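You operate a simulated robot arm through the tools that you are given. There is no shell and no other tool. Be economical: measure what you need, move in short steps, check, and stop when the job is done.

You run a simulated two-armed robot. Do the job below in one go: nothing can be reset, and whatever is moved stays where it is left.

Task
Wipe up the spill on the side worktop with the dishcloth and put it back.

The check looks at the end state, three seconds after you hand in, the way a careful person would. Anything else that was tipped, shoved, dropped, spilled or broken makes it a failure.

Robot
Two 7-joint arms with two-finger parallel grippers on one trunk, on a base that drives. Base frame: it is fixed to the floor where the robot stands at the start and does not move with it; the origin is under the middle of the robot, x ahead of it, y to its left, z up. Readings come in mm, degrees, newtons and seconds.
The left shoulder is at the start at [70, 163, 1270], the right one opposite. Payload 3.43 kg a hand.
The tool frame of a hand sits at the grasp point between the pads (the TCP): z along the fingers, y along the line on which they close. The tips reach 34 mm beyond it. The gripper opens to 128 mm. The fingers are 24 mm wide and 12 mm thick; the gripper's body (48 by 130 mm) begins 96 mm behind the TCP.
Orientation is told as [roll, pitch, yaw] about the base's x, y, z axes, in that order, counted from this pose: with the fingers straight down and closing along the base's y, the tool's x points along the base's -x, its y along +y and its z along -z.

Tools
- The arms move only by the tool drive_tool. It takes "left_moves", "right_moves" or both (then of equal length, played together; a hand with none holds still); each is a list of rows, each a list of 7 numbers: the turn, a rotation vector about the base's x, y, z in degrees, then the shift along the base's x, y, z in mm, then the gripper command, from -1 (shut) to 1 (fully open), values between in proportion. In form: [[rx, ry, rz, x, y, z, jaw], ...]. A call has 1 to 12 rows; each row shifts and turns the commanded pose from where the row before left it. Rows are played at 5 a second. More than 50 mm and 8.6 degrees between two rows, or a gripper value outside its range, and nothing of the call is played. A pose out of reach is approached as far as the arm can. The call stops where the force on the tool passes 40 N (or 10 N more than at its start, if that is more) or the arm is blocked; 0.2 s more then pass. The fingers move at their own pace (about 153 mm/s each) and stop on an object; they squeeze with about 33 N. The grip force told is the motor's: it shows also when the fingers shut on nothing. Time passes only in rows, and 0.2 s behind the last, so rows that do not move let the fingers close. The reply holds the time, the measured pose of the TCP, the force on the tool along the base axes, the opening and the grip force, in the units named above and with some noise.
- Cameras (640 x 400 px; columns grow to the right, rows downward): "scene" is now at [127.2, -25.2, 1479.9]; the picture's right is [-0.30, -0.95, 0.00], its down [-0.70, 0.22, -0.68] and it looks along [0.65, -0.20, -0.73] (base axes); focal length 290 px, centre (320, 200). "left" rides on the left gripper at [76, 11, -160] in its tool frame; the picture's right is [-0.15, 0.99, 0.00], its down [-0.88, -0.13, -0.46] and it looks along [-0.45, -0.07, 0.89] (tool axes); focal length 234 px, centre (320, 200). "right" rides on the right gripper at [76, -11, -160] in its tool frame; the picture's right is [0.15, 0.99, 0.00], its down [-0.88, 0.13, -0.46] and it looks along [-0.45, 0.07, 0.89] (tool axes); focal length 234 px, centre (320, 200). There is no depth. A picture from a camera that has moved, and an enlarged one, comes with that camera's place and axes in the base frame and with its lens.
- get_image(camera): a new picture of that camera. The clock stands still meanwhile.
- lift_body(by): slides the trunk up (or, below 0, down) by that many mm; the arms and the scene camera ride with it, the base frame stays. It gives what a move gives, with no picture.
- base_move(legs): drives the robot by 1 to 6 legs, each [ahead, left, turn to the left] in mm, mm and degrees, along the robot's own axes; the way and the turn of a leg run together, so that a leg with both is an arc; at most 1500 mm and 180 degrees a leg. The arms and the cameras ride along, it lands a little off, and it stops where it bumps. It gives what a move gives.
- pan_tilt(pan, tilt): turns the head with the scene camera to pan (to the left, within 86 degrees either way) and tilt (down, from -29 to 69), counted from straight ahead of the robot. It gives what a move gives.
- zoom(camera, box): a new picture of the part [left, top, right, bottom] of that camera's present view, enlarged. The clock stands still meanwhile.
- close_job(): hands the job in; it is judged then, once.

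Work in short steps. Places have to be worked out from the pictures, the camera data and where the tool is seen: move nearer, look again, correct. Check each grasp and each placing, and mend what went wrong. You have 120 turns and 100 pictures in all, those below and enlarged ones among them. Open the grippers and draw the arms clear of the work before you hand the job in, unless the task says otherwise; then end with one line.

The tools are called after "Emit:" as a command line: name --argument value ..., lists and objects as JSON in quotes. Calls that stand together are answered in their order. drive_tool: Moves the arms, as the interface text tells. Its arguments: {"type":"object","properties":{"left_moves":{"type":"array","items":{"type":"array","items":{"type":"number"}}},"right_moves":{"type":"array","items":{"type":"array","items":{"type":"number"}}}},"required":[]} The other tools are called the same way: lift_body (by) slides the trunk up or down; base_move (legs) drives the base; pan_tilt (pan, tilt) turns the head that bears the scene camera; get_image (camera) takes a picture; zoom (camera, box) takes an enlarged picture of a part of a camera's view; close_job () hands the job in.

At the start:

```text
time_s: 0.0
left_eef_pos: [519.0, 58.6, 1120.3]
left_tcp_rot: [0.1, 0.1, 0.1]
left_contact_force: [-0.6, 0.1, -0.9]
left_gripper_width: 128.0
left_finger_force: 0.0
right_eef_pos: [462.3, -357.0, 1089.8]
right_tcp_rot: [0.1, 0.1, 0.0]
right_contact_force: [0.0, -0.3, 0.4]
right_gripper_width: 127.9
right_finger_force: 0.1
trunk travel left (down, up): [-750.0, 190.0]
robot x, y, heading: [1.4, -3.2, -0.2]
head pan, tilt: [-17.3, 47.0]
```

scene: 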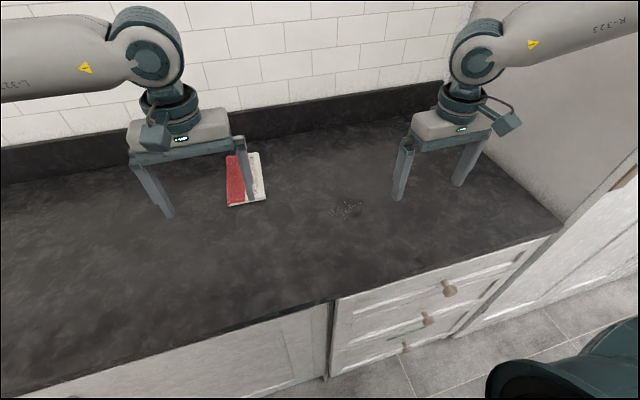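
right: 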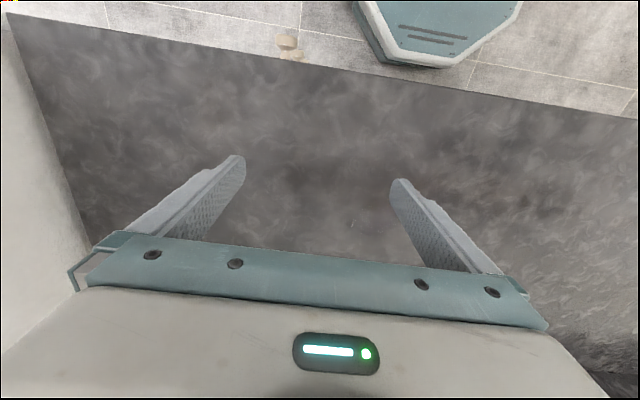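
left: 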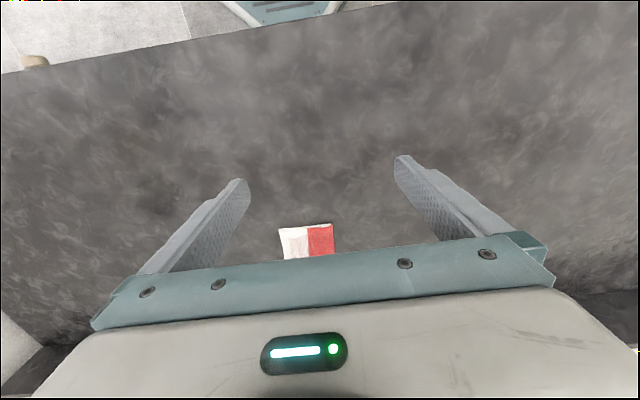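

I'll look closely at the speckled patch (about [617,-255]) and the cloth (about [825,3]) with enlarged views.

Emit:
zoom --camera "scene" --box '[290, 170, 410, 245]'

Emit:
zoom --camera "scene" --box '[190, 130, 310, 220]'

Emit:
pan_tilt --pan 50 --tilt 35

Emit:
get_image --camera "scene"

```text
5.33 times, centred on (350, 208) of scene
camera zoom: at [127.2, -25.2, 1479.9], right [-0.3, -0.95, 0.0], down [-0.7, 0.22, -0.68], along [0.65, -0.2, -0.73], focal length 1545 px, centre (160, 160)
```

zoom: 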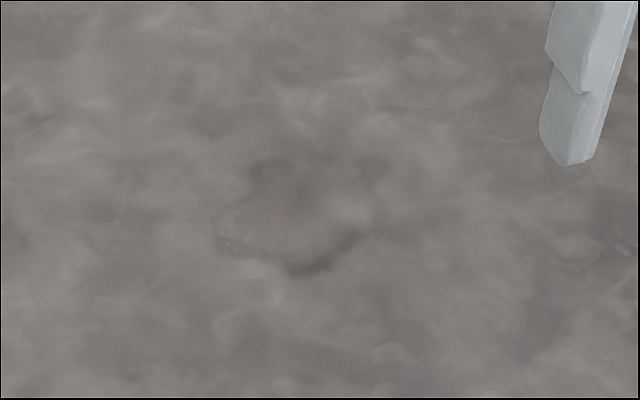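

```text
4.44 times, centred on (250, 175) of scene
camera zoom: at [127.2, -25.2, 1479.9], right [-0.3, -0.95, 0.0], down [-0.7, 0.22, -0.68], along [0.65, -0.2, -0.73], focal length 1288 px, centre (631, 311)
```

zoom: 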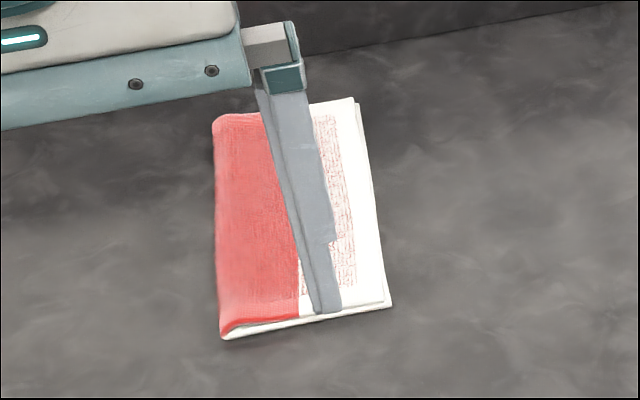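

```text
time_s: 1.4
left_eef_pos: [518.2, 59.3, 1119.8]
left_tcp_rot: [0.0, 0.0, 0.1]
left_contact_force: [0.9, -0.6, -0.1]
left_gripper_width: 127.9
left_finger_force: 0.0
right_eef_pos: [462.1, -357.2, 1090.6]
right_tcp_rot: [-0.1, 0.0, -0.1]
right_contact_force: [-0.1, 0.3, -0.2]
right_gripper_width: 128.2
right_finger_force: 0.1
trunk travel left (down, up): [-750.0, 190.0]
robot x, y, heading: [3.2, -0.0, 0.1]
head pan, tilt: [50.0, 35.0]
```

```text
94 pictures are left
camera scene: at [107.8, 65.8, 1497.6], right [0.77, -0.64, 0.0], down [-0.37, -0.44, -0.82], along [0.53, 0.63, -0.57], focal length 290 px, centre (320, 200)
```

scene: 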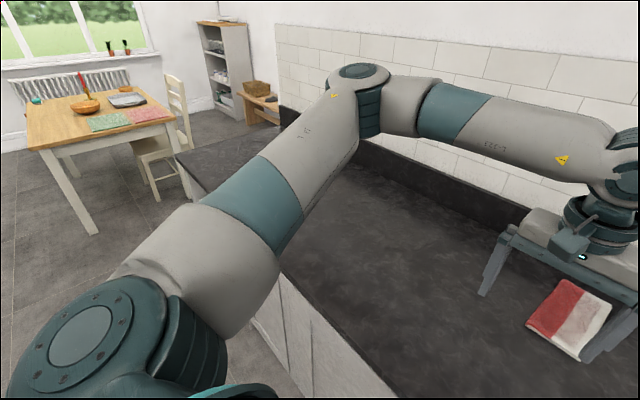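

Here is a counter with the cloth and a faint patch; I'll check the right side for any other worktop or spill.

Emit:
pan_tilt --pan -75 --tilt 30

Emit:
get_image --camera "scene"

Emit:
pan_tilt --pan 80 --tilt 15

Emit:
get_image --camera "scene"

Emit:
pan_tilt --pan -15 --tilt 50

Emit:
get_image --camera "scene"

```text
time_s: 3.4
left_eef_pos: [518.1, 57.7, 1120.8]
left_tcp_rot: [0.1, 0.0, 0.1]
left_contact_force: [-1.1, 0.0, -0.4]
left_gripper_width: 128.1
left_finger_force: 0.1
right_eef_pos: [463.0, -357.5, 1090.3]
right_tcp_rot: [0.1, 0.0, 0.0]
right_contact_force: [-0.1, 0.1, -0.6]
right_gripper_width: 128.3
right_finger_force: 0.0
trunk travel left (down, up): [-750.0, 190.0]
robot x, y, heading: [-2.1, 0.3, -0.1]
head pan, tilt: [-75.0, 30.0]
```

```text
93 pictures are left
camera scene: at [74.6, -88.9, 1505.4], right [-0.97, -0.26, 0.0], down [-0.13, 0.48, -0.87], along [0.22, -0.84, -0.5], focal length 290 px, centre (320, 200)
```

scene: 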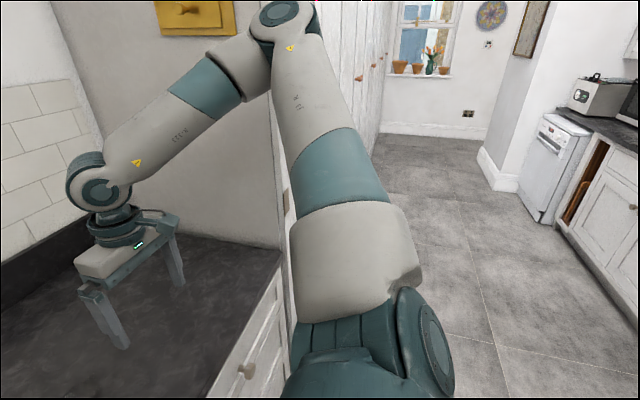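

```text
time_s: 5.8
left_eef_pos: [518.1, 57.7, 1121.1]
left_tcp_rot: [0.0, 0.0, 0.1]
left_contact_force: [0.2, 0.0, 0.2]
left_gripper_width: 127.9
left_finger_force: 0.0
right_eef_pos: [463.5, -356.9, 1089.7]
right_tcp_rot: [0.1, -0.1, -0.1]
right_contact_force: [0.5, -0.3, -0.4]
right_gripper_width: 128.0
right_finger_force: 0.0
trunk travel left (down, up): [-750.0, 190.0]
robot x, y, heading: [-0.9, 0.1, -0.1]
head pan, tilt: [80.0, 15.0]
```

```text
92 pictures are left
camera scene: at [67.4, 90.4, 1529.6], right [0.98, -0.17, 0.0], down [-0.05, -0.25, -0.97], along [0.17, 0.95, -0.26], focal length 290 px, centre (320, 200)
```

scene: 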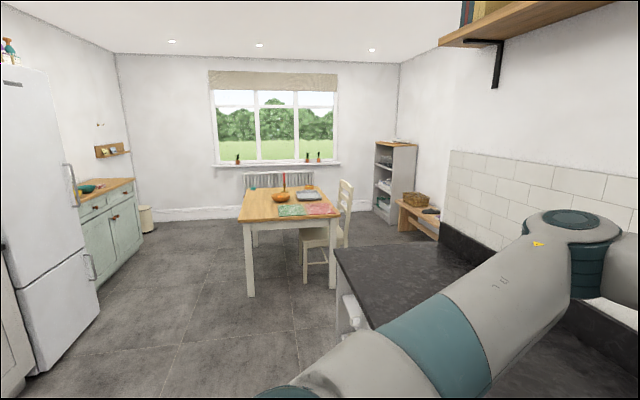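

```text
time_s: 7.5
left_eef_pos: [517.7, 58.3, 1121.4]
left_tcp_rot: [0.0, 0.1, 0.1]
left_contact_force: [0.6, -0.3, -0.8]
left_gripper_width: 127.8
left_finger_force: 0.1
right_eef_pos: [463.2, -356.3, 1089.8]
right_tcp_rot: [0.1, 0.0, 0.0]
right_contact_force: [-0.3, 0.8, -0.4]
right_gripper_width: 128.3
right_finger_force: 0.1
trunk travel left (down, up): [-750.0, 190.0]
robot x, y, heading: [1.8, 0.1, 0.2]
head pan, tilt: [-15.0, 50.0]
```

```text
91 pictures are left
camera scene: at [125.6, -21.5, 1475.9], right [-0.26, -0.97, 0.0], down [-0.74, 0.2, -0.64], along [0.62, -0.17, -0.77], focal length 290 px, centre (320, 200)
```

scene: 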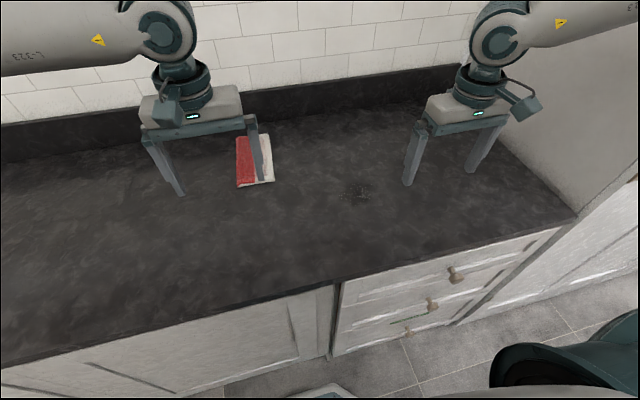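

The patch computes again to about [614,-262]. It should be near (358,220) in the right camera, so I enlarge that.

Emit:
zoom --camera "right" --box '[250, 160, 410, 260]'

Emit:
zoom --camera "scene" --box '[318, 168, 398, 218]'

```text
4.00 times, centred on (330, 210) of right
camera zoom: at [384.9, -367.4, 1249.4], right [-0.15, 0.99, 0.0], down [0.88, 0.13, 0.46], along [0.45, 0.07, -0.89], focal length 937 px, centre (280, 160)
```

zoom: 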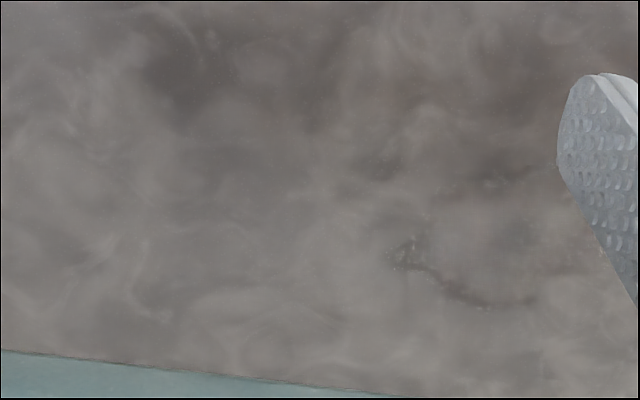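

```text
8.00 times, centred on (358, 193) of scene
camera zoom: at [125.6, -21.5, 1475.9], right [-0.26, -0.97, 0.0], down [-0.74, 0.2, -0.64], along [0.62, -0.17, -0.77], focal length 2317 px, centre (16, 256)
```

zoom: 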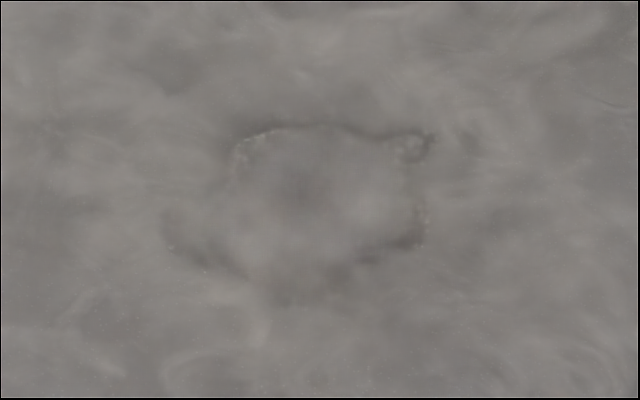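

The puddle spans roughly x 573–649, y -300 to -208. The folded cloth is about x 713–937, y -55 to 55. I'll shift the right arm aside and bring the left hand above the cloth to look.

Emit:
drive_tool --left_moves '[[0, 0, 0, 45, -10, 0, 1], [0, 0, 0, 45, -10, 0, 1], [0, 0, 0, 45, -10, 0, 1], [0, 0, 0, 45, -10, 0, 1], [0, 0, 0, 45, -10, -15, 1], [0, 0, 0, 45, -8, -15, 1]]' --right_moves '[[0, 0, 0, -10, -25, 10, 1], [0, 0, 0, -10, -25, 10, 1], [0, 0, 0, -10, -25, 10, 1], [0, 0, 0, -10, -25, 10, 1], [0, 0, 0, -10, -25, 10, 1], [0, 0, 0, -10, 0, 0, 1]]'

Emit:
get_image --camera "left"

Emit:
get_image --camera "scene"

```text
time_s: 8.9
left_eef_pos: [789.1, -4.7, 1089.9]
left_tcp_rot: [0.2, 0.1, 0.0]
left_contact_force: [-0.6, 0.5, -0.1]
left_gripper_width: 127.9
left_finger_force: 0.0
right_eef_pos: [402.9, -483.3, 1137.2]
right_tcp_rot: [0.2, 0.1, 0.1]
right_contact_force: [0.8, -0.5, -1.1]
right_gripper_width: 128.0
right_finger_force: 0.1
trunk travel left (down, up): [-750.0, 190.0]
robot x, y, heading: [1.6, -0.8, -0.0]
head pan, tilt: [-15.0, 50.0]
```

```text
88 pictures are left
camera left: at [712.2, 4.7, 1251.0], right [0.15, 0.99, 0.0], down [0.88, -0.13, 0.46], along [0.45, -0.06, -0.89], focal length 234 px, centre (320, 200)
```

left: 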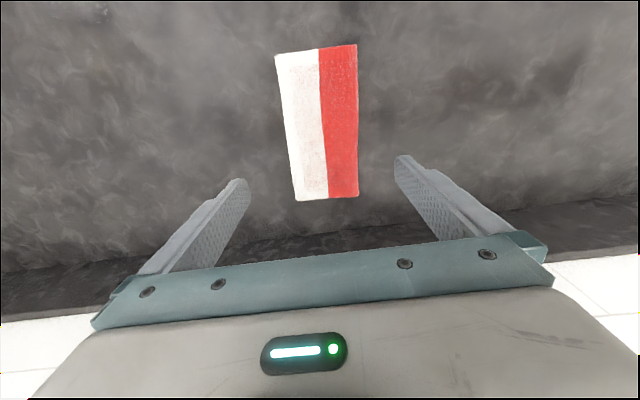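

```text
87 pictures are left
camera scene: at [125.8, -25.9, 1475.8], right [-0.26, -0.97, 0.0], down [-0.74, 0.2, -0.64], along [0.62, -0.16, -0.77], focal length 290 px, centre (320, 200)
```

scene: 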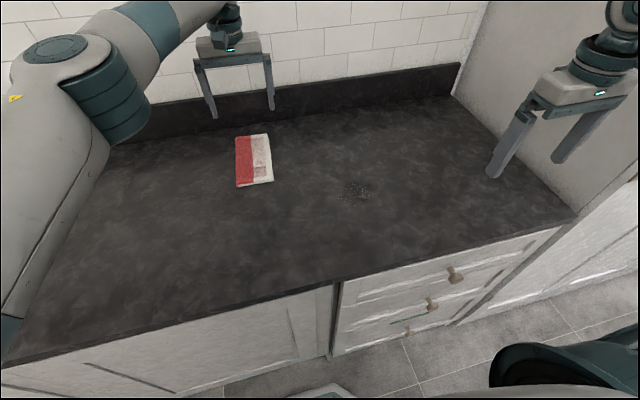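

The two cameras only agree on cloth and spill features if the worktop is at z≈910, not 866. That puts the cloth at about x 676–882, centre [780,0], yaw about -3.4°, and the spill at about [578,-239]. I'll enlarge the cloth to judge its thickness.

Emit:
zoom --camera "scene" --box '[210, 120, 306, 200]'

Emit:
zoom --camera "left" --box '[240, 20, 400, 220]'

```text
5.00 times, centred on (258, 160) of scene
camera zoom: at [125.8, -25.9, 1475.8], right [-0.26, -0.97, 0.0], down [-0.74, 0.2, -0.64], along [0.62, -0.16, -0.77], focal length 1448 px, centre (630, 400)
```

zoom: 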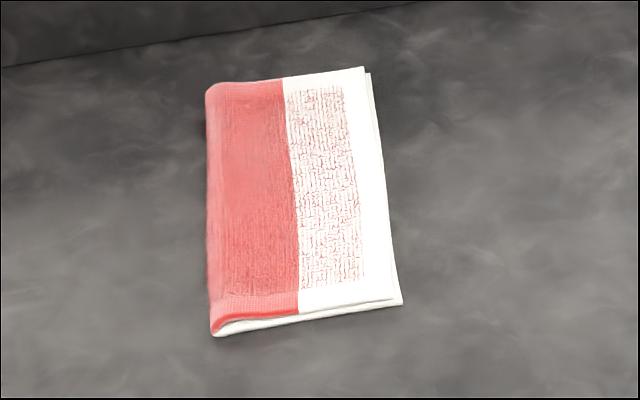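

```text
2.00 times, centred on (320, 120) of left
camera zoom: at [712.2, 4.7, 1251.0], right [0.15, 0.99, 0.0], down [0.88, -0.13, 0.46], along [0.45, -0.06, -0.89], focal length 468 px, centre (320, 360)
```

zoom: 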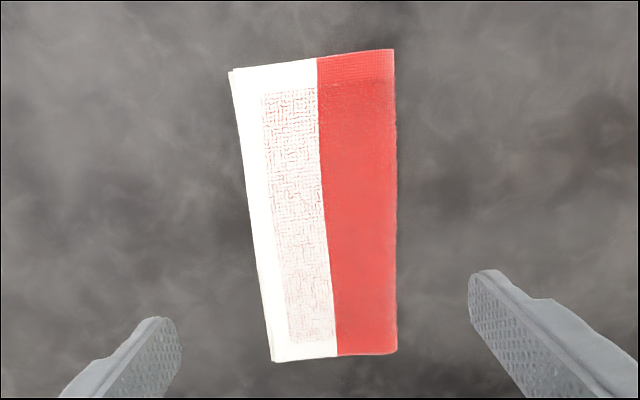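

The cloth is a folded pad about 10–15 mm thick. I'll line up across its width at the middle, turn -3.4°, come down to z≈990 and look.

Emit:
drive_tool --left_moves '[[0, 0, -3.4, -9, 4, -30, 1], [0, 0, 0, 0, 0, -35, 1], [0, 0, 0, 0, 0, -35, 1]]'

Emit:
get_image --camera "left"

Emit:
zoom --camera "scene" --box '[190, 80, 318, 200]'

```text
time_s: 9.7
left_eef_pos: [779.6, 2.7, 989.3]
left_tcp_rot: [0.0, 0.1, -3.4]
left_contact_force: [-0.4, 0.7, 0.3]
left_gripper_width: 127.9
left_finger_force: 0.1
right_eef_pos: [402.9, -480.9, 1139.3]
right_tcp_rot: [0.0, 0.1, 0.0]
right_contact_force: [-0.7, -0.5, 1.2]
right_gripper_width: 128.0
right_finger_force: 0.0
trunk travel left (down, up): [-750.0, 190.0]
robot x, y, heading: [-0.9, -0.4, 0.2]
head pan, tilt: [-15.0, 50.0]
```

```text
84 pictures are left
camera left: at [703.4, 17.2, 1148.6], right [0.2, 0.98, 0.0], down [0.87, -0.18, 0.46], along [0.45, -0.09, -0.89], focal length 234 px, centre (320, 200)
```

left: 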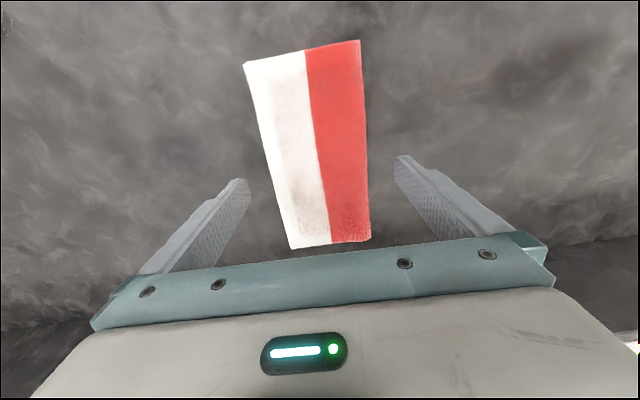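

```text
3.33 times, centred on (254, 140) of scene
camera zoom: at [126.2, -21.2, 1475.9], right [-0.26, -0.97, 0.0], down [-0.74, 0.2, -0.64], along [0.62, -0.17, -0.77], focal length 966 px, centre (540, 400)
```

zoom: 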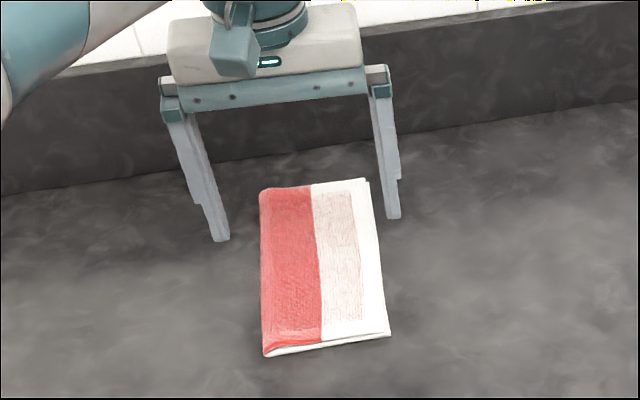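

Fitting again: cloth centre [783,0], width about 98 mm, yaw -3.3°. The fingers straddle it. I'll go down carefully to z≈952.

Emit:
drive_tool --left_moves '[[0, 0, 0, 2, -3, -12, 1], [0, 0, 0, 0, 0, -12, 1], [0, 0, 0, 0, 0, -12, 1]]'

Emit:
get_image --camera "left"

Emit:
zoom --camera "scene" --box '[190, 80, 318, 200]'

```text
time_s: 10.5
left_eef_pos: [780.8, 1.0, 954.3]
left_tcp_rot: [-0.1, 0.0, -3.3]
left_contact_force: [0.1, -0.5, -0.2]
left_gripper_width: 128.0
left_finger_force: 0.0
right_eef_pos: [401.5, -481.4, 1139.8]
right_tcp_rot: [0.1, 0.0, 0.0]
right_contact_force: [0.6, 0.6, -0.7]
right_gripper_width: 127.8
right_finger_force: 0.1
trunk travel left (down, up): [-750.0, 190.0]
robot x, y, heading: [3.1, -0.1, 0.1]
head pan, tilt: [-15.0, 50.0]
```

```text
82 pictures are left
camera left: at [705.5, 14.4, 1114.0], right [0.2, 0.98, 0.0], down [0.87, -0.18, 0.46], along [0.45, -0.09, -0.89], focal length 234 px, centre (320, 200)
```

left: 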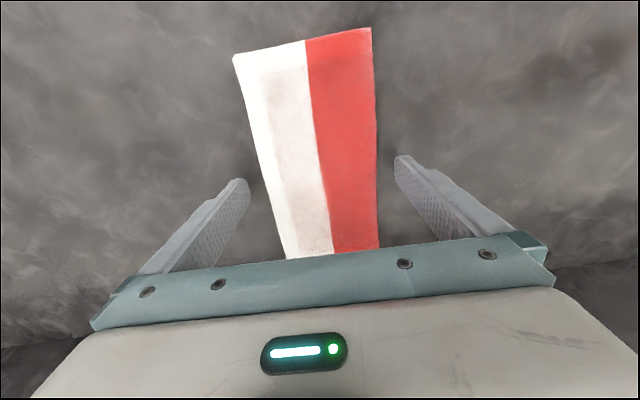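

```text
3.33 times, centred on (254, 140) of scene
camera zoom: at [125.6, -21.7, 1475.9], right [-0.26, -0.97, 0.0], down [-0.74, 0.2, -0.64], along [0.62, -0.17, -0.77], focal length 966 px, centre (540, 400)
```

zoom: 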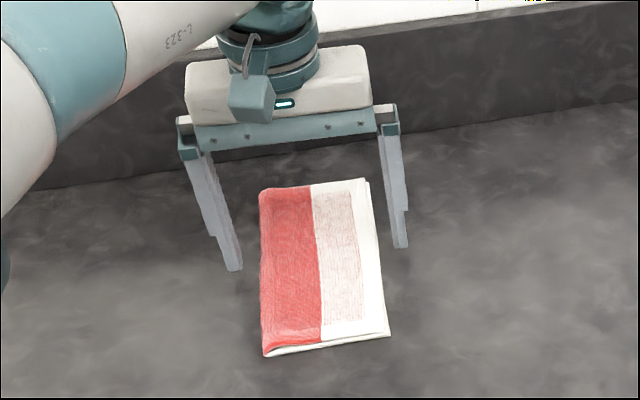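

Still no contact with the tips at about z=920, and they line up with the middle of the cloth. I go down in small steps.

Emit:
drive_tool --left_moves '[[0, 0, 0, 0, 0, -4, 1], [0, 0, 0, 0, 0, -4, 1]]'

Emit:
zoom --camera "scene" --box '[190, 80, 318, 200]'

```text
time_s: 11.1
left_eef_pos: [779.8, 0.9, 945.0]
left_tcp_rot: [0.0, 0.0, -3.3]
left_contact_force: [-0.5, -0.2, 0.4]
left_gripper_width: 128.1
left_finger_force: 0.1
right_eef_pos: [401.4, -481.1, 1139.9]
right_tcp_rot: [0.1, 0.0, 0.0]
right_contact_force: [0.0, 0.0, 0.2]
right_gripper_width: 128.1
right_finger_force: 0.0
trunk travel left (down, up): [-750.0, 190.0]
robot x, y, heading: [-1.9, -0.7, -0.2]
head pan, tilt: [-15.0, 50.0]
```

```text
3.33 times, centred on (254, 140) of scene
camera zoom: at [125.6, -21.8, 1475.8], right [-0.26, -0.97, 0.0], down [-0.74, 0.2, -0.64], along [0.62, -0.17, -0.77], focal length 966 px, centre (540, 400)
```

zoom: 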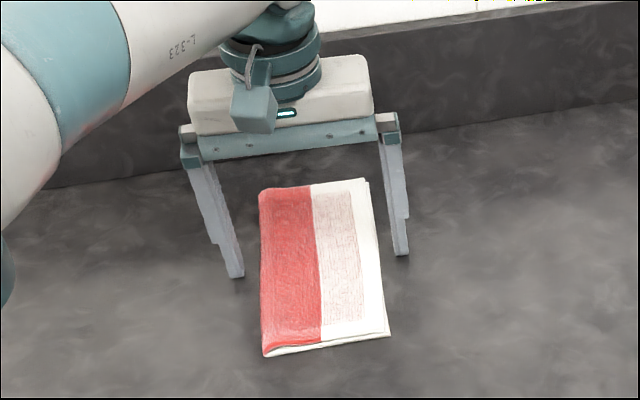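

No contact yet with the tips at about 911; shadows are gathering at them. I continue down 3 mm at a time.

Emit:
drive_tool --left_moves '[[0, 0, 0, 0, 0, -3, 1], [0, 0, 0, 0, 0, -3, 1]]'

Emit:
zoom --camera "scene" --box '[220, 120, 284, 180]'

```text
time_s: 11.7
left_eef_pos: [780.3, 1.2, 944.4]
left_tcp_rot: [0.0, -0.2, -3.4]
left_contact_force: [0.2, 0.9, 15.3]
left_gripper_width: 128.0
left_finger_force: 0.0
right_eef_pos: [398.9, -480.2, 1139.5]
right_tcp_rot: [0.1, -0.1, 0.1]
right_contact_force: [-0.1, -1.0, -0.1]
right_gripper_width: 128.3
right_finger_force: 0.1
trunk travel left (down, up): [-750.0, 190.0]
robot x, y, heading: [1.0, -3.1, 0.2]
head pan, tilt: [-15.0, 50.0]
```

```text
6.67 times, centred on (252, 150) of scene
camera zoom: at [123.5, -21.8, 1476.3], right [-0.26, -0.97, 0.0], down [-0.74, 0.2, -0.64], along [0.62, -0.17, -0.77], focal length 1931 px, centre (773, 533)
```

zoom: 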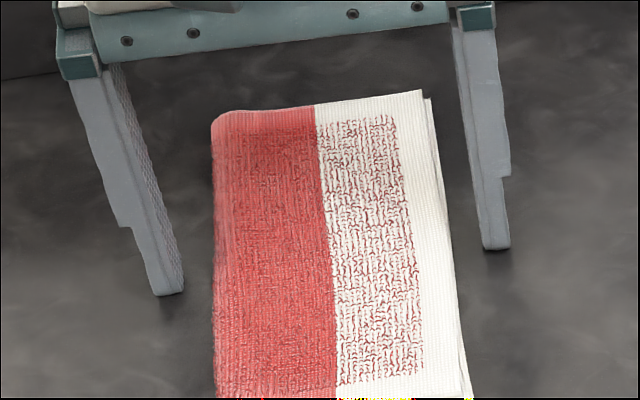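

Contact with 15 N at TCP 944, so the worktop is at z≈910. I ease up 5 mm and close gradually to feel whether the cloth is firm.

Emit:
drive_tool --left_moves '[[0, 0, 0, 0, 0, 5, 1], [0, 0, 0, 0, 0, 0, 0.6], [0, 0, 0, 0, 0, 0, 0.5], [0, 0, 0, 0, 0, 0, 0.45], [0, 0, 0, 0, 0, 0, 0.45]]'

Emit:
zoom --camera "scene" --box '[210, 110, 300, 195]'

```text
time_s: 12.9
left_eef_pos: [780.5, 0.9, 946.4]
left_tcp_rot: [0.0, -0.1, -3.3]
left_contact_force: [-0.1, 1.3, -0.4]
left_gripper_width: 92.5
left_finger_force: 0.1
right_eef_pos: [401.2, -480.9, 1139.9]
right_tcp_rot: [0.1, 0.0, 0.0]
right_contact_force: [-0.4, -0.5, -0.8]
right_gripper_width: 127.8
right_finger_force: 0.0
trunk travel left (down, up): [-750.0, 190.0]
robot x, y, heading: [2.8, 0.5, 0.0]
head pan, tilt: [-15.0, 50.0]
```

```text
4.71 times, centred on (255, 152) of scene
camera zoom: at [125.4, -21.6, 1475.9], right [-0.26, -0.97, 0.0], down [-0.74, 0.2, -0.64], along [0.62, -0.17, -0.77], focal length 1363 px, centre (626, 424)
```

zoom: 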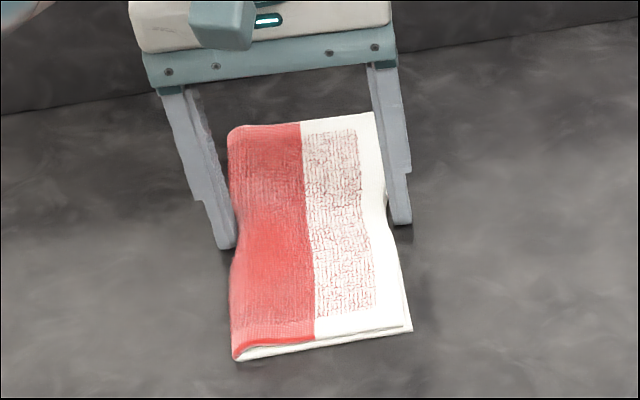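

The cloth is soft and dents at the sides. I close further in small steps and watch how it behaves.

Emit:
drive_tool --left_moves '[[0, 0, 0, 0, 0, 0, 0.38], [0, 0, 0, 0, 0, 0, 0.3], [0, 0, 0, 0, 0, 0, 0.3]]'

Emit:
zoom --camera "scene" --box '[210, 110, 300, 195]'

Emit:
get_image --camera "left"

```text
time_s: 13.7
left_eef_pos: [781.0, 1.1, 946.4]
left_tcp_rot: [0.0, 0.0, -3.3]
left_contact_force: [0.3, -0.6, -1.0]
left_gripper_width: 83.2
left_finger_force: 0.5
right_eef_pos: [402.8, -480.5, 1140.1]
right_tcp_rot: [0.1, 0.0, 0.0]
right_contact_force: [0.0, 0.0, -0.5]
right_gripper_width: 127.9
right_finger_force: 0.0
trunk travel left (down, up): [-750.0, 190.0]
robot x, y, heading: [0.7, 0.3, -0.0]
head pan, tilt: [-15.0, 50.0]
```

```text
4.71 times, centred on (255, 152) of scene
camera zoom: at [125.6, -21.6, 1475.9], right [-0.26, -0.97, 0.0], down [-0.74, 0.2, -0.64], along [0.62, -0.17, -0.77], focal length 1363 px, centre (626, 424)
```

zoom: 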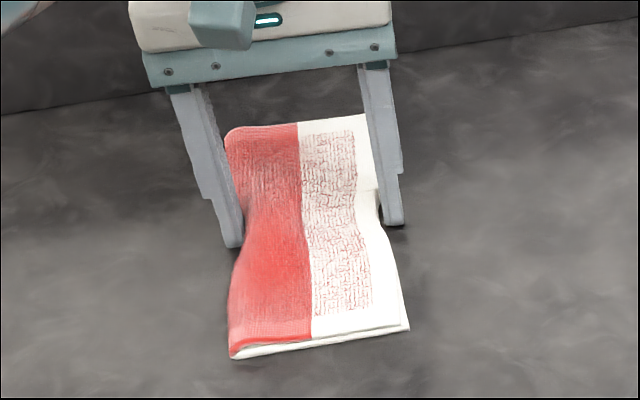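

```text
76 pictures are left
camera left: at [705.0, 14.6, 1105.6], right [0.2, 0.98, 0.0], down [0.87, -0.18, 0.46], along [0.45, -0.09, -0.89], focal length 234 px, centre (320, 200)
```

left: 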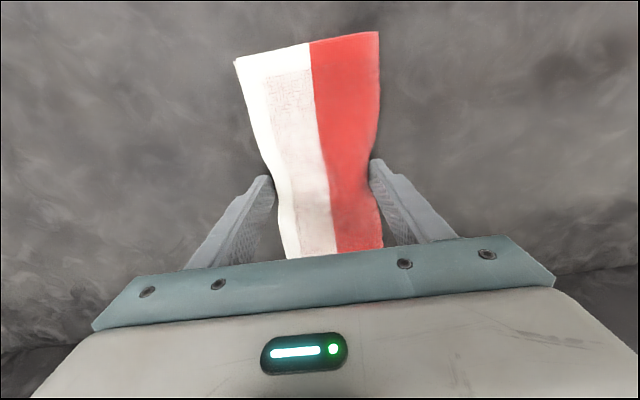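

It squeezes elastically with little force. Closing further toward a firm hold.

Emit:
drive_tool --left_moves '[[0, 0, 0, 0, 0, 0, 0.15], [0, 0, 0, 0, 0, 0, 0.0], [0, 0, 0, 0, 0, 0, -0.15], [0, 0, 0, 0, 0, 0, -0.15]]'

Emit:
zoom --camera "scene" --box '[210, 110, 300, 195]'

```text
time_s: 14.7
left_eef_pos: [781.1, 0.6, 945.6]
left_tcp_rot: [-0.1, 0.0, -3.3]
left_contact_force: [0.0, 0.9, 0.6]
left_gripper_width: 54.5
left_finger_force: 0.2
right_eef_pos: [401.0, -481.6, 1139.3]
right_tcp_rot: [0.1, 0.0, 0.0]
right_contact_force: [0.2, 0.1, -0.2]
right_gripper_width: 128.1
right_finger_force: 0.1
trunk travel left (down, up): [-750.0, 190.0]
robot x, y, heading: [-2.0, -1.4, 0.1]
head pan, tilt: [-15.0, 50.0]
```

```text
4.71 times, centred on (255, 152) of scene
camera zoom: at [125.5, -21.6, 1475.9], right [-0.26, -0.97, 0.0], down [-0.74, 0.2, -0.64], along [0.62, -0.17, -0.77], focal length 1363 px, centre (626, 424)
```

zoom: 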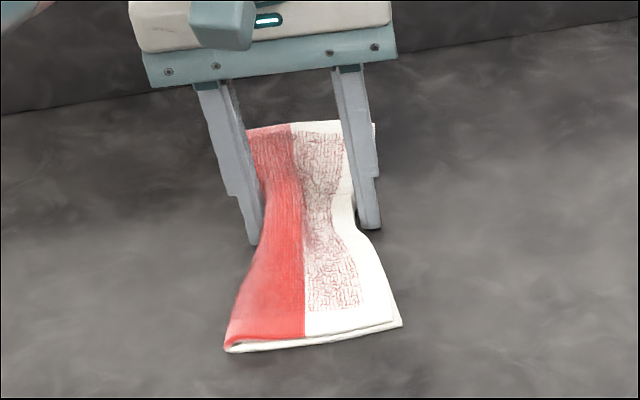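

It gathers like a cloth; I shut the gripper to get a firm pinch.

Emit:
drive_tool --left_moves '[[0, 0, 0, 0, 0, 0, -0.35], [0, 0, 0, 0, 0, 0, -0.55], [0, 0, 0, 0, 0, 0, -0.75], [0, 0, 0, 0, 0, 0, -1], [0, 0, 0, 0, 0, 0, -1]]'

Emit:
zoom --camera "scene" --box '[210, 110, 300, 195]'

```text
time_s: 15.9
left_eef_pos: [779.4, 0.2, 946.8]
left_tcp_rot: [-0.1, -0.2, -3.3]
left_contact_force: [-0.8, -0.3, 10.3]
left_gripper_width: 11.6
left_finger_force: 33.1
right_eef_pos: [399.3, -480.3, 1140.3]
right_tcp_rot: [0.1, -0.1, 0.0]
right_contact_force: [-1.2, 0.7, -1.1]
right_gripper_width: 128.0
right_finger_force: 0.0
trunk travel left (down, up): [-750.0, 190.0]
robot x, y, heading: [-1.8, 1.0, 0.2]
head pan, tilt: [-15.0, 50.0]
```

```text
4.71 times, centred on (255, 152) of scene
camera zoom: at [123.8, -21.9, 1476.1], right [-0.26, -0.97, 0.0], down [-0.74, 0.2, -0.64], along [0.62, -0.17, -0.77], focal length 1363 px, centre (626, 424)
```

zoom: 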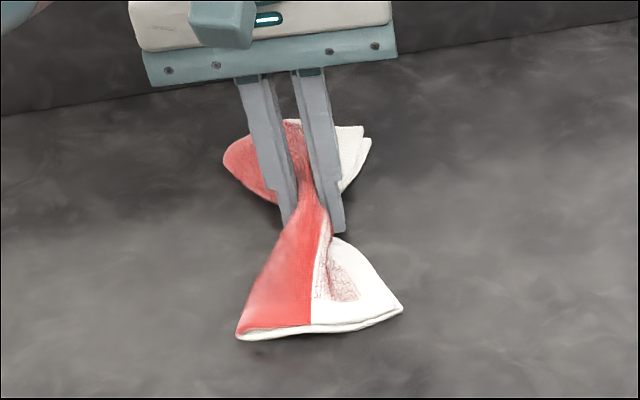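

Firm grip: 11.6 mm wide, 33 N. I lift 60 mm and check that the cloth comes along.

Emit:
drive_tool --left_moves '[[0, 0, 0, 0, 0, 20, -1], [0, 0, 0, 0, 0, 30, -1], [0, 0, 0, -10, 0, 30, -1]]'

Emit:
get_image --camera "scene"

Emit:
get_image --camera "left"

```text
time_s: 16.7
left_eef_pos: [769.6, 0.9, 1026.5]
left_tcp_rot: [0.0, 0.0, -3.2]
left_contact_force: [-1.2, 0.2, -0.4]
left_gripper_width: 10.0
left_finger_force: 33.1
right_eef_pos: [401.8, -480.8, 1139.3]
right_tcp_rot: [0.0, 0.1, 0.0]
right_contact_force: [0.3, 0.6, -0.1]
right_gripper_width: 127.9
right_finger_force: 0.0
trunk travel left (down, up): [-750.0, 190.0]
robot x, y, heading: [-0.0, 1.8, -0.0]
head pan, tilt: [-15.0, 50.0]
```

```text
73 pictures are left
camera scene: at [124.9, -20.7, 1475.9], right [-0.26, -0.97, 0.0], down [-0.74, 0.2, -0.64], along [0.62, -0.17, -0.77], focal length 290 px, centre (320, 200)
```

scene: 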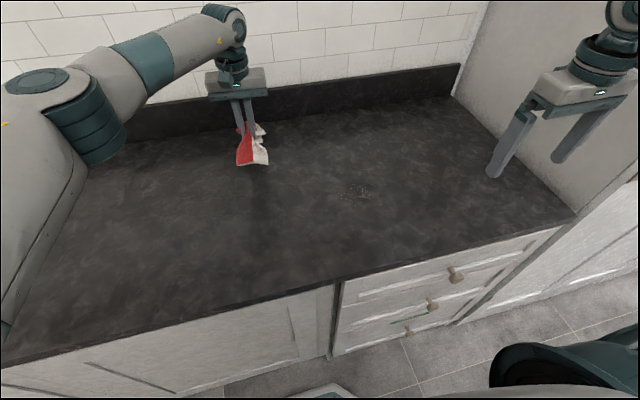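

```text
72 pictures are left
camera left: at [693.8, 14.8, 1185.4], right [0.2, 0.98, 0.0], down [0.87, -0.18, 0.46], along [0.45, -0.09, -0.89], focal length 234 px, centre (320, 200)
```

left: 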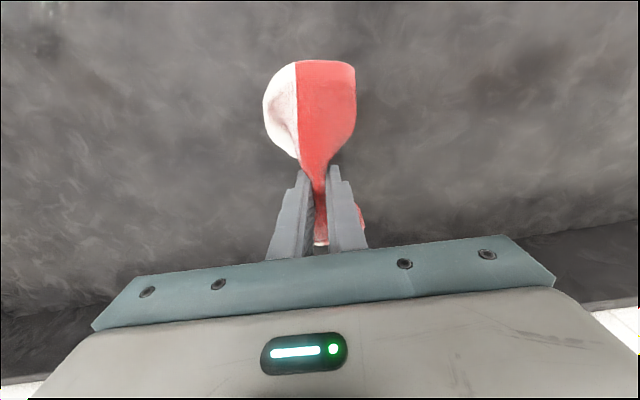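

The cloth is held and lifted. I carry it over the spill to about [600,-239], at z≈1027.

Emit:
drive_tool --left_moves '[[0, 0, 0, -24, -34, 0, -1], [0, 0, 0, -24, -34, 0, -1], [0, 0, 0, -24, -34, 0, -1], [0, 0, 0, -24, -34, 0, -1], [0, 0, 0, -24, -34, 0, -1], [0, 0, 0, -25, -35, 0, -1], [0, 0, 0, -25, -35, 0, -1]]'

Emit:
get_image --camera "scene"

Emit:
get_image --camera "left"

```text
time_s: 18.3
left_eef_pos: [602.7, -241.7, 1024.7]
left_tcp_rot: [0.1, -0.2, -3.3]
left_contact_force: [-0.3, 0.0, -0.2]
left_gripper_width: 10.2
left_finger_force: 32.8
right_eef_pos: [401.4, -483.2, 1139.3]
right_tcp_rot: [0.1, -0.1, 0.0]
right_contact_force: [0.4, 0.7, 0.8]
right_gripper_width: 128.2
right_finger_force: 0.3
trunk travel left (down, up): [-750.0, 190.0]
robot x, y, heading: [-0.5, -2.2, -0.0]
head pan, tilt: [-15.0, 50.0]
```

```text
71 pictures are left
camera scene: at [124.3, -23.7, 1475.9], right [-0.26, -0.97, 0.0], down [-0.74, 0.2, -0.64], along [0.62, -0.17, -0.77], focal length 290 px, centre (320, 200)
```

scene: 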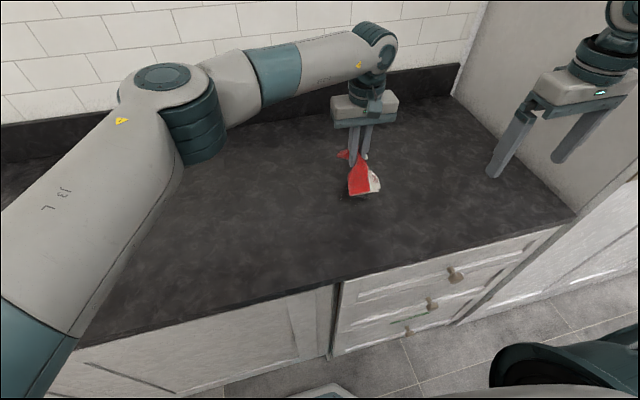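

```text
70 pictures are left
camera left: at [527.0, -227.5, 1184.9], right [0.2, 0.98, 0.0], down [0.87, -0.18, 0.46], along [0.45, -0.09, -0.89], focal length 234 px, centre (320, 200)
```

left: 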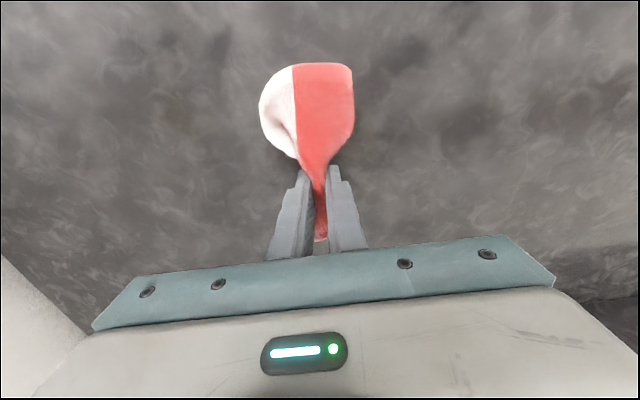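

The cloth hangs over the spill. I lower it to the surface in stages.

Emit:
drive_tool --left_moves '[[0, 0, 0, 0, 0, -35, -1], [0, 0, 0, 0, 0, -30, -1], [0, 0, 0, 0, 0, -10, -1], [0, 0, 0, 0, 0, -4, -1]]'

Emit:
zoom --camera "scene" --box '[290, 130, 430, 230]'

```text
time_s: 19.3
left_eef_pos: [601.0, -239.2, 947.7]
left_tcp_rot: [-0.1, -0.2, -3.4]
left_contact_force: [0.1, -2.3, 11.8]
left_gripper_width: 10.4
left_finger_force: 33.2
right_eef_pos: [399.8, -481.2, 1140.2]
right_tcp_rot: [0.1, 0.0, 0.1]
right_contact_force: [-0.8, 0.3, -0.4]
right_gripper_width: 127.8
right_finger_force: 0.0
trunk travel left (down, up): [-750.0, 190.0]
robot x, y, heading: [0.5, 2.4, -0.2]
head pan, tilt: [-15.0, 50.0]
```

```text
4.00 times, centred on (360, 180) of scene
camera zoom: at [123.7, -21.7, 1476.3], right [-0.26, -0.97, 0.0], down [-0.74, 0.2, -0.64], along [0.62, -0.17, -0.77], focal length 1159 px, centre (160, 280)
```

zoom: 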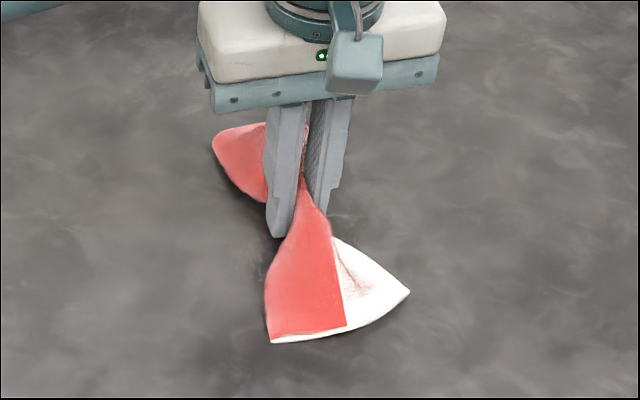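

Contact with about 12 N. I sweep sideways over the puddle's extent.

Emit:
drive_tool --left_moves '[[0, 0, 0, 0, 30, 0, -1], [0, 0, 0, 0, 30, 0, -1], [0, 0, 0, 0, -30, 0, -1], [0, 0, 0, 0, -30, 0, -1], [0, 0, 0, 0, -30, 0, -1], [0, 0, 0, 0, -30, 0, -1], [0, 0, 0, 30, 30, 0, -1], [0, 0, 0, 0, 30, 0, -1], [0, 0, 0, 0, 30, 0, -1], [0, 0, 0, 0, 30, 0, -1]]'

Emit:
zoom --camera "scene" --box '[270, 120, 430, 240]'

```text
time_s: 21.5
left_eef_pos: [631.2, -137.5, 948.3]
left_tcp_rot: [0.0, 0.1, -3.3]
left_contact_force: [0.8, -2.0, 6.9]
left_gripper_width: 10.7
left_finger_force: 33.1
left hand out of reach, approached as far as the arm can: row 5, 6
right_eef_pos: [400.7, -479.4, 1140.7]
right_tcp_rot: [0.0, 0.0, 0.0]
right_contact_force: [0.7, -0.5, 0.0]
right_gripper_width: 128.1
right_finger_force: 0.1
trunk travel left (down, up): [-750.0, 190.0]
robot x, y, heading: [2.1, -0.8, -0.2]
head pan, tilt: [-15.0, 50.0]
```

```text
3.33 times, centred on (350, 180) of scene
camera zoom: at [125.1, -20.3, 1475.9], right [-0.26, -0.97, 0.0], down [-0.74, 0.2, -0.64], along [0.62, -0.17, -0.77], focal length 966 px, centre (220, 267)
```

zoom: 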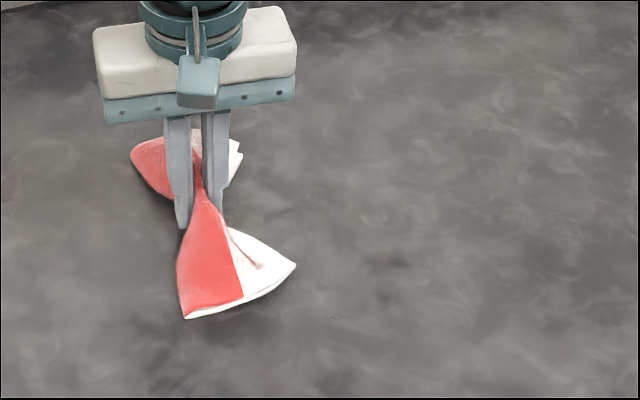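

The puddle looks mostly gone; the arm couldn't reach past y≈-265. I enlarge the spot, raising nothing yet.

Emit:
zoom --camera "scene" --box '[318, 168, 398, 218]'

Emit:
get_image --camera "scene"

```text
8.00 times, centred on (358, 193) of scene
camera zoom: at [125.1, -20.3, 1475.9], right [-0.26, -0.97, 0.0], down [-0.74, 0.2, -0.64], along [0.62, -0.17, -0.77], focal length 2317 px, centre (16, 256)
```

zoom: 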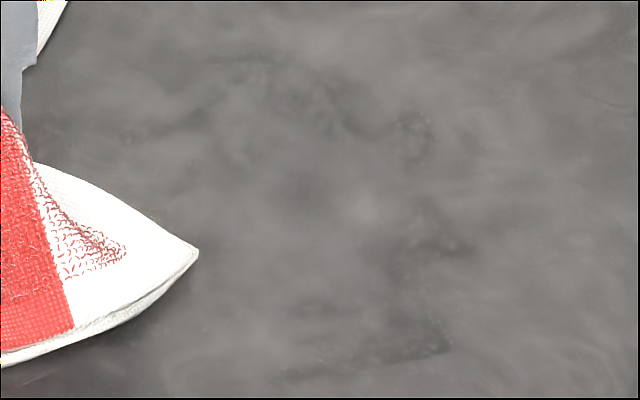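

```text
66 pictures are left
camera scene: at [125.1, -20.3, 1475.9], right [-0.26, -0.97, 0.0], down [-0.74, 0.2, -0.64], along [0.62, -0.17, -0.77], focal length 290 px, centre (320, 200)
```

scene: 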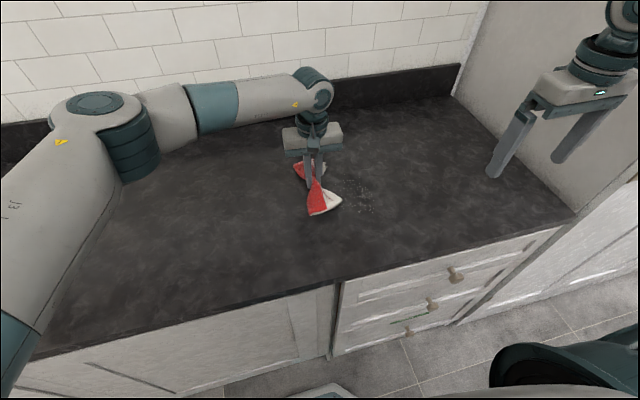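

A smeared rest remains at the right (about y -290), beyond the left arm's easy reach. I'll raise the hand and turn the base 15° right to extend its reach, which also swings the right arm away from the side panel.

Emit:
drive_tool --left_moves '[[0, 0, 0, 0, 0, 35, -1], [0, 0, 0, 0, 0, 35, -1]]'

Emit:
base_move --legs '[[0, 0, -15]]'

Emit:
pan_tilt --pan -8 --tilt 50

Emit:
get_image --camera "scene"

```text
time_s: 22.1
left_eef_pos: [630.4, -138.5, 1015.7]
left_tcp_rot: [-0.1, 0.0, -3.3]
left_contact_force: [0.0, 0.6, -0.7]
left_gripper_width: 10.2
left_finger_force: 33.4
right_eef_pos: [401.2, -480.2, 1140.1]
right_tcp_rot: [0.1, -0.1, 0.1]
right_contact_force: [-0.8, 0.2, 0.3]
right_gripper_width: 128.0
right_finger_force: 0.0
trunk travel left (down, up): [-750.0, 190.0]
robot x, y, heading: [0.6, -4.0, 0.1]
head pan, tilt: [-15.0, 50.0]
```

```text
time_s: 23.4
left_eef_pos: [572.6, -299.6, 1016.8]
left_tcp_rot: [0.0, 0.0, -18.6]
left_contact_force: [0.4, 0.1, -0.7]
left_gripper_width: 9.8
left_finger_force: 32.8
right_eef_pos: [262.4, -568.5, 1139.1]
right_tcp_rot: [0.0, 0.0, -15.3]
right_contact_force: [0.1, -0.1, 0.0]
right_gripper_width: 128.0
right_finger_force: 0.0
trunk travel left (down, up): [-750.0, 190.0]
robot x, y, heading: [0.1, -0.4, -15.3]
head pan, tilt: [-15.0, 50.0]
```

```text
time_s: 24.1
left_eef_pos: [572.1, -300.4, 1016.8]
left_tcp_rot: [0.1, 0.0, -18.5]
left_contact_force: [-0.6, -0.5, 0.2]
left_gripper_width: 10.0
left_finger_force: 32.7
right_eef_pos: [260.4, -570.2, 1139.8]
right_tcp_rot: [0.0, 0.0, -15.3]
right_contact_force: [-0.6, -1.4, -0.4]
right_gripper_width: 127.9
right_finger_force: 0.1
trunk travel left (down, up): [-750.0, 190.0]
robot x, y, heading: [0.4, 0.1, -15.3]
head pan, tilt: [-8.0, 50.0]
```

```text
65 pictures are left
camera scene: at [119.8, -45.5, 1475.9], right [-0.4, -0.92, 0.0], down [-0.7, 0.3, -0.64], along [0.59, -0.25, -0.77], focal length 290 px, centre (320, 200)
```

scene: 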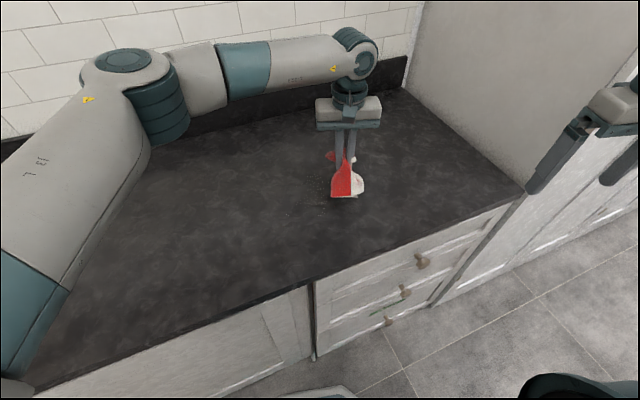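

I'll move the hand forward, out of the way, to see the leftover smear in the view.

Emit:
drive_tool --left_moves '[[0, 0, 0, 45, 0, 0, -1], [0, 0, 0, 45, 0, 0, -1], [0, 0, 0, 45, 0, 0, -1]]'

Emit:
get_image --camera "scene"

Emit:
zoom --camera "scene" --box '[270, 150, 400, 240]'

Emit:
get_image --camera "left"

```text
time_s: 24.9
left_eef_pos: [702.2, -298.2, 1017.5]
left_tcp_rot: [0.2, -0.1, -18.5]
left_contact_force: [0.6, 0.9, 0.7]
left_gripper_width: 9.8
left_finger_force: 33.0
right_eef_pos: [259.2, -573.7, 1137.0]
right_tcp_rot: [0.3, -0.1, -15.1]
right_contact_force: [-0.3, -0.3, -1.1]
right_gripper_width: 128.2
right_finger_force: 0.0
trunk travel left (down, up): [-750.0, 190.0]
robot x, y, heading: [-1.5, -5.6, -15.2]
head pan, tilt: [-8.0, 50.0]
```

```text
64 pictures are left
camera scene: at [116.9, -50.3, 1476.0], right [-0.39, -0.92, 0.0], down [-0.7, 0.3, -0.64], along [0.59, -0.25, -0.77], focal length 290 px, centre (320, 200)
```

scene: 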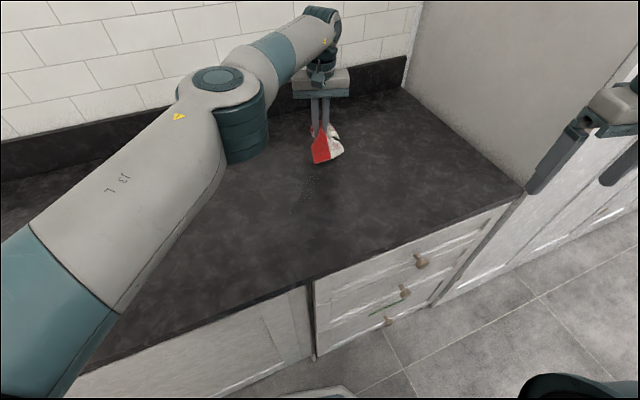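

```text
4.44 times, centred on (335, 195) of scene
camera zoom: at [116.9, -50.3, 1476.0], right [-0.39, -0.92, 0.0], down [-0.7, 0.3, -0.64], along [0.59, -0.25, -0.77], focal length 1288 px, centre (253, 222)
```

zoom: 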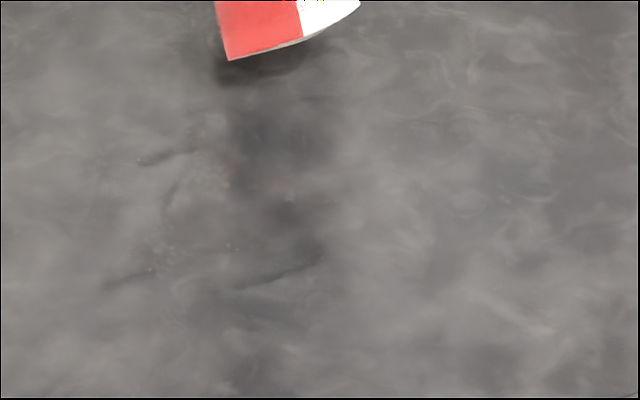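

```text
62 pictures are left
camera left: at [633.5, -266.7, 1176.6], right [0.45, 0.89, 0.0], down [0.79, -0.41, 0.46], along [0.41, -0.2, -0.89], focal length 234 px, centre (320, 200)
```

left: 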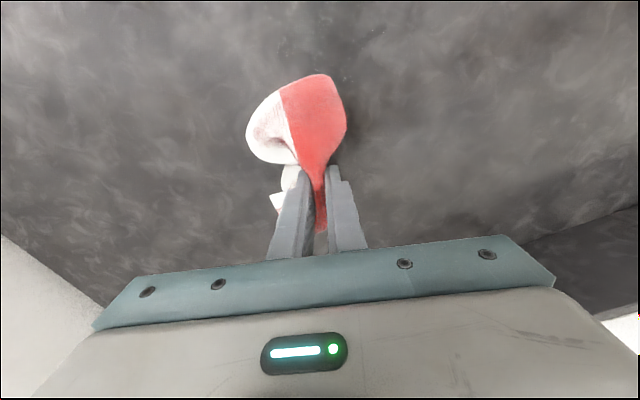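

The rest is thin streaks around x 505–625, y -260 to -140. I'll raster the whole area with the gripped part pressed down, starting at [645,-290].

Emit:
drive_tool --left_moves '[[0, 0, 0, -28, 4, -20, -1], [0, 0, 0, -28, 4, -25, -1], [0, 0, 0, 0, 0, -20, -1], [0, 0, 0, 0, 0, -7, -1], [0, 0, 0, 0, 40, 0, -1], [0, 0, 0, 0, 40, 0, -1], [0, 0, 0, 0, 40, 0, -1], [0, 0, 0, 0, 40, 0, -1], [0, 0, 0, -25, 0, 0, -1], [0, 0, 0, 0, -40, 0, -1], [0, 0, 0, 0, -40, 0, -1], [0, 0, 0, 0, -40, 0, -1]]'

```text
time_s: 27.5
left_eef_pos: [623.6, -249.2, 946.8]
left_tcp_rot: [0.1, -0.3, -18.5]
left_contact_force: [-1.1, 10.3, 35.4]
left_gripper_width: 10.7
left_finger_force: 33.5
right_eef_pos: [257.4, -568.6, 1141.3]
right_tcp_rot: [0.0, -0.2, -15.3]
right_contact_force: [0.1, -0.1, -1.1]
right_gripper_width: 127.9
right_finger_force: 0.2
trunk travel left (down, up): [-750.0, 190.0]
robot x, y, heading: [0.6, -1.7, -15.1]
head pan, tilt: [-8.0, 50.0]
```

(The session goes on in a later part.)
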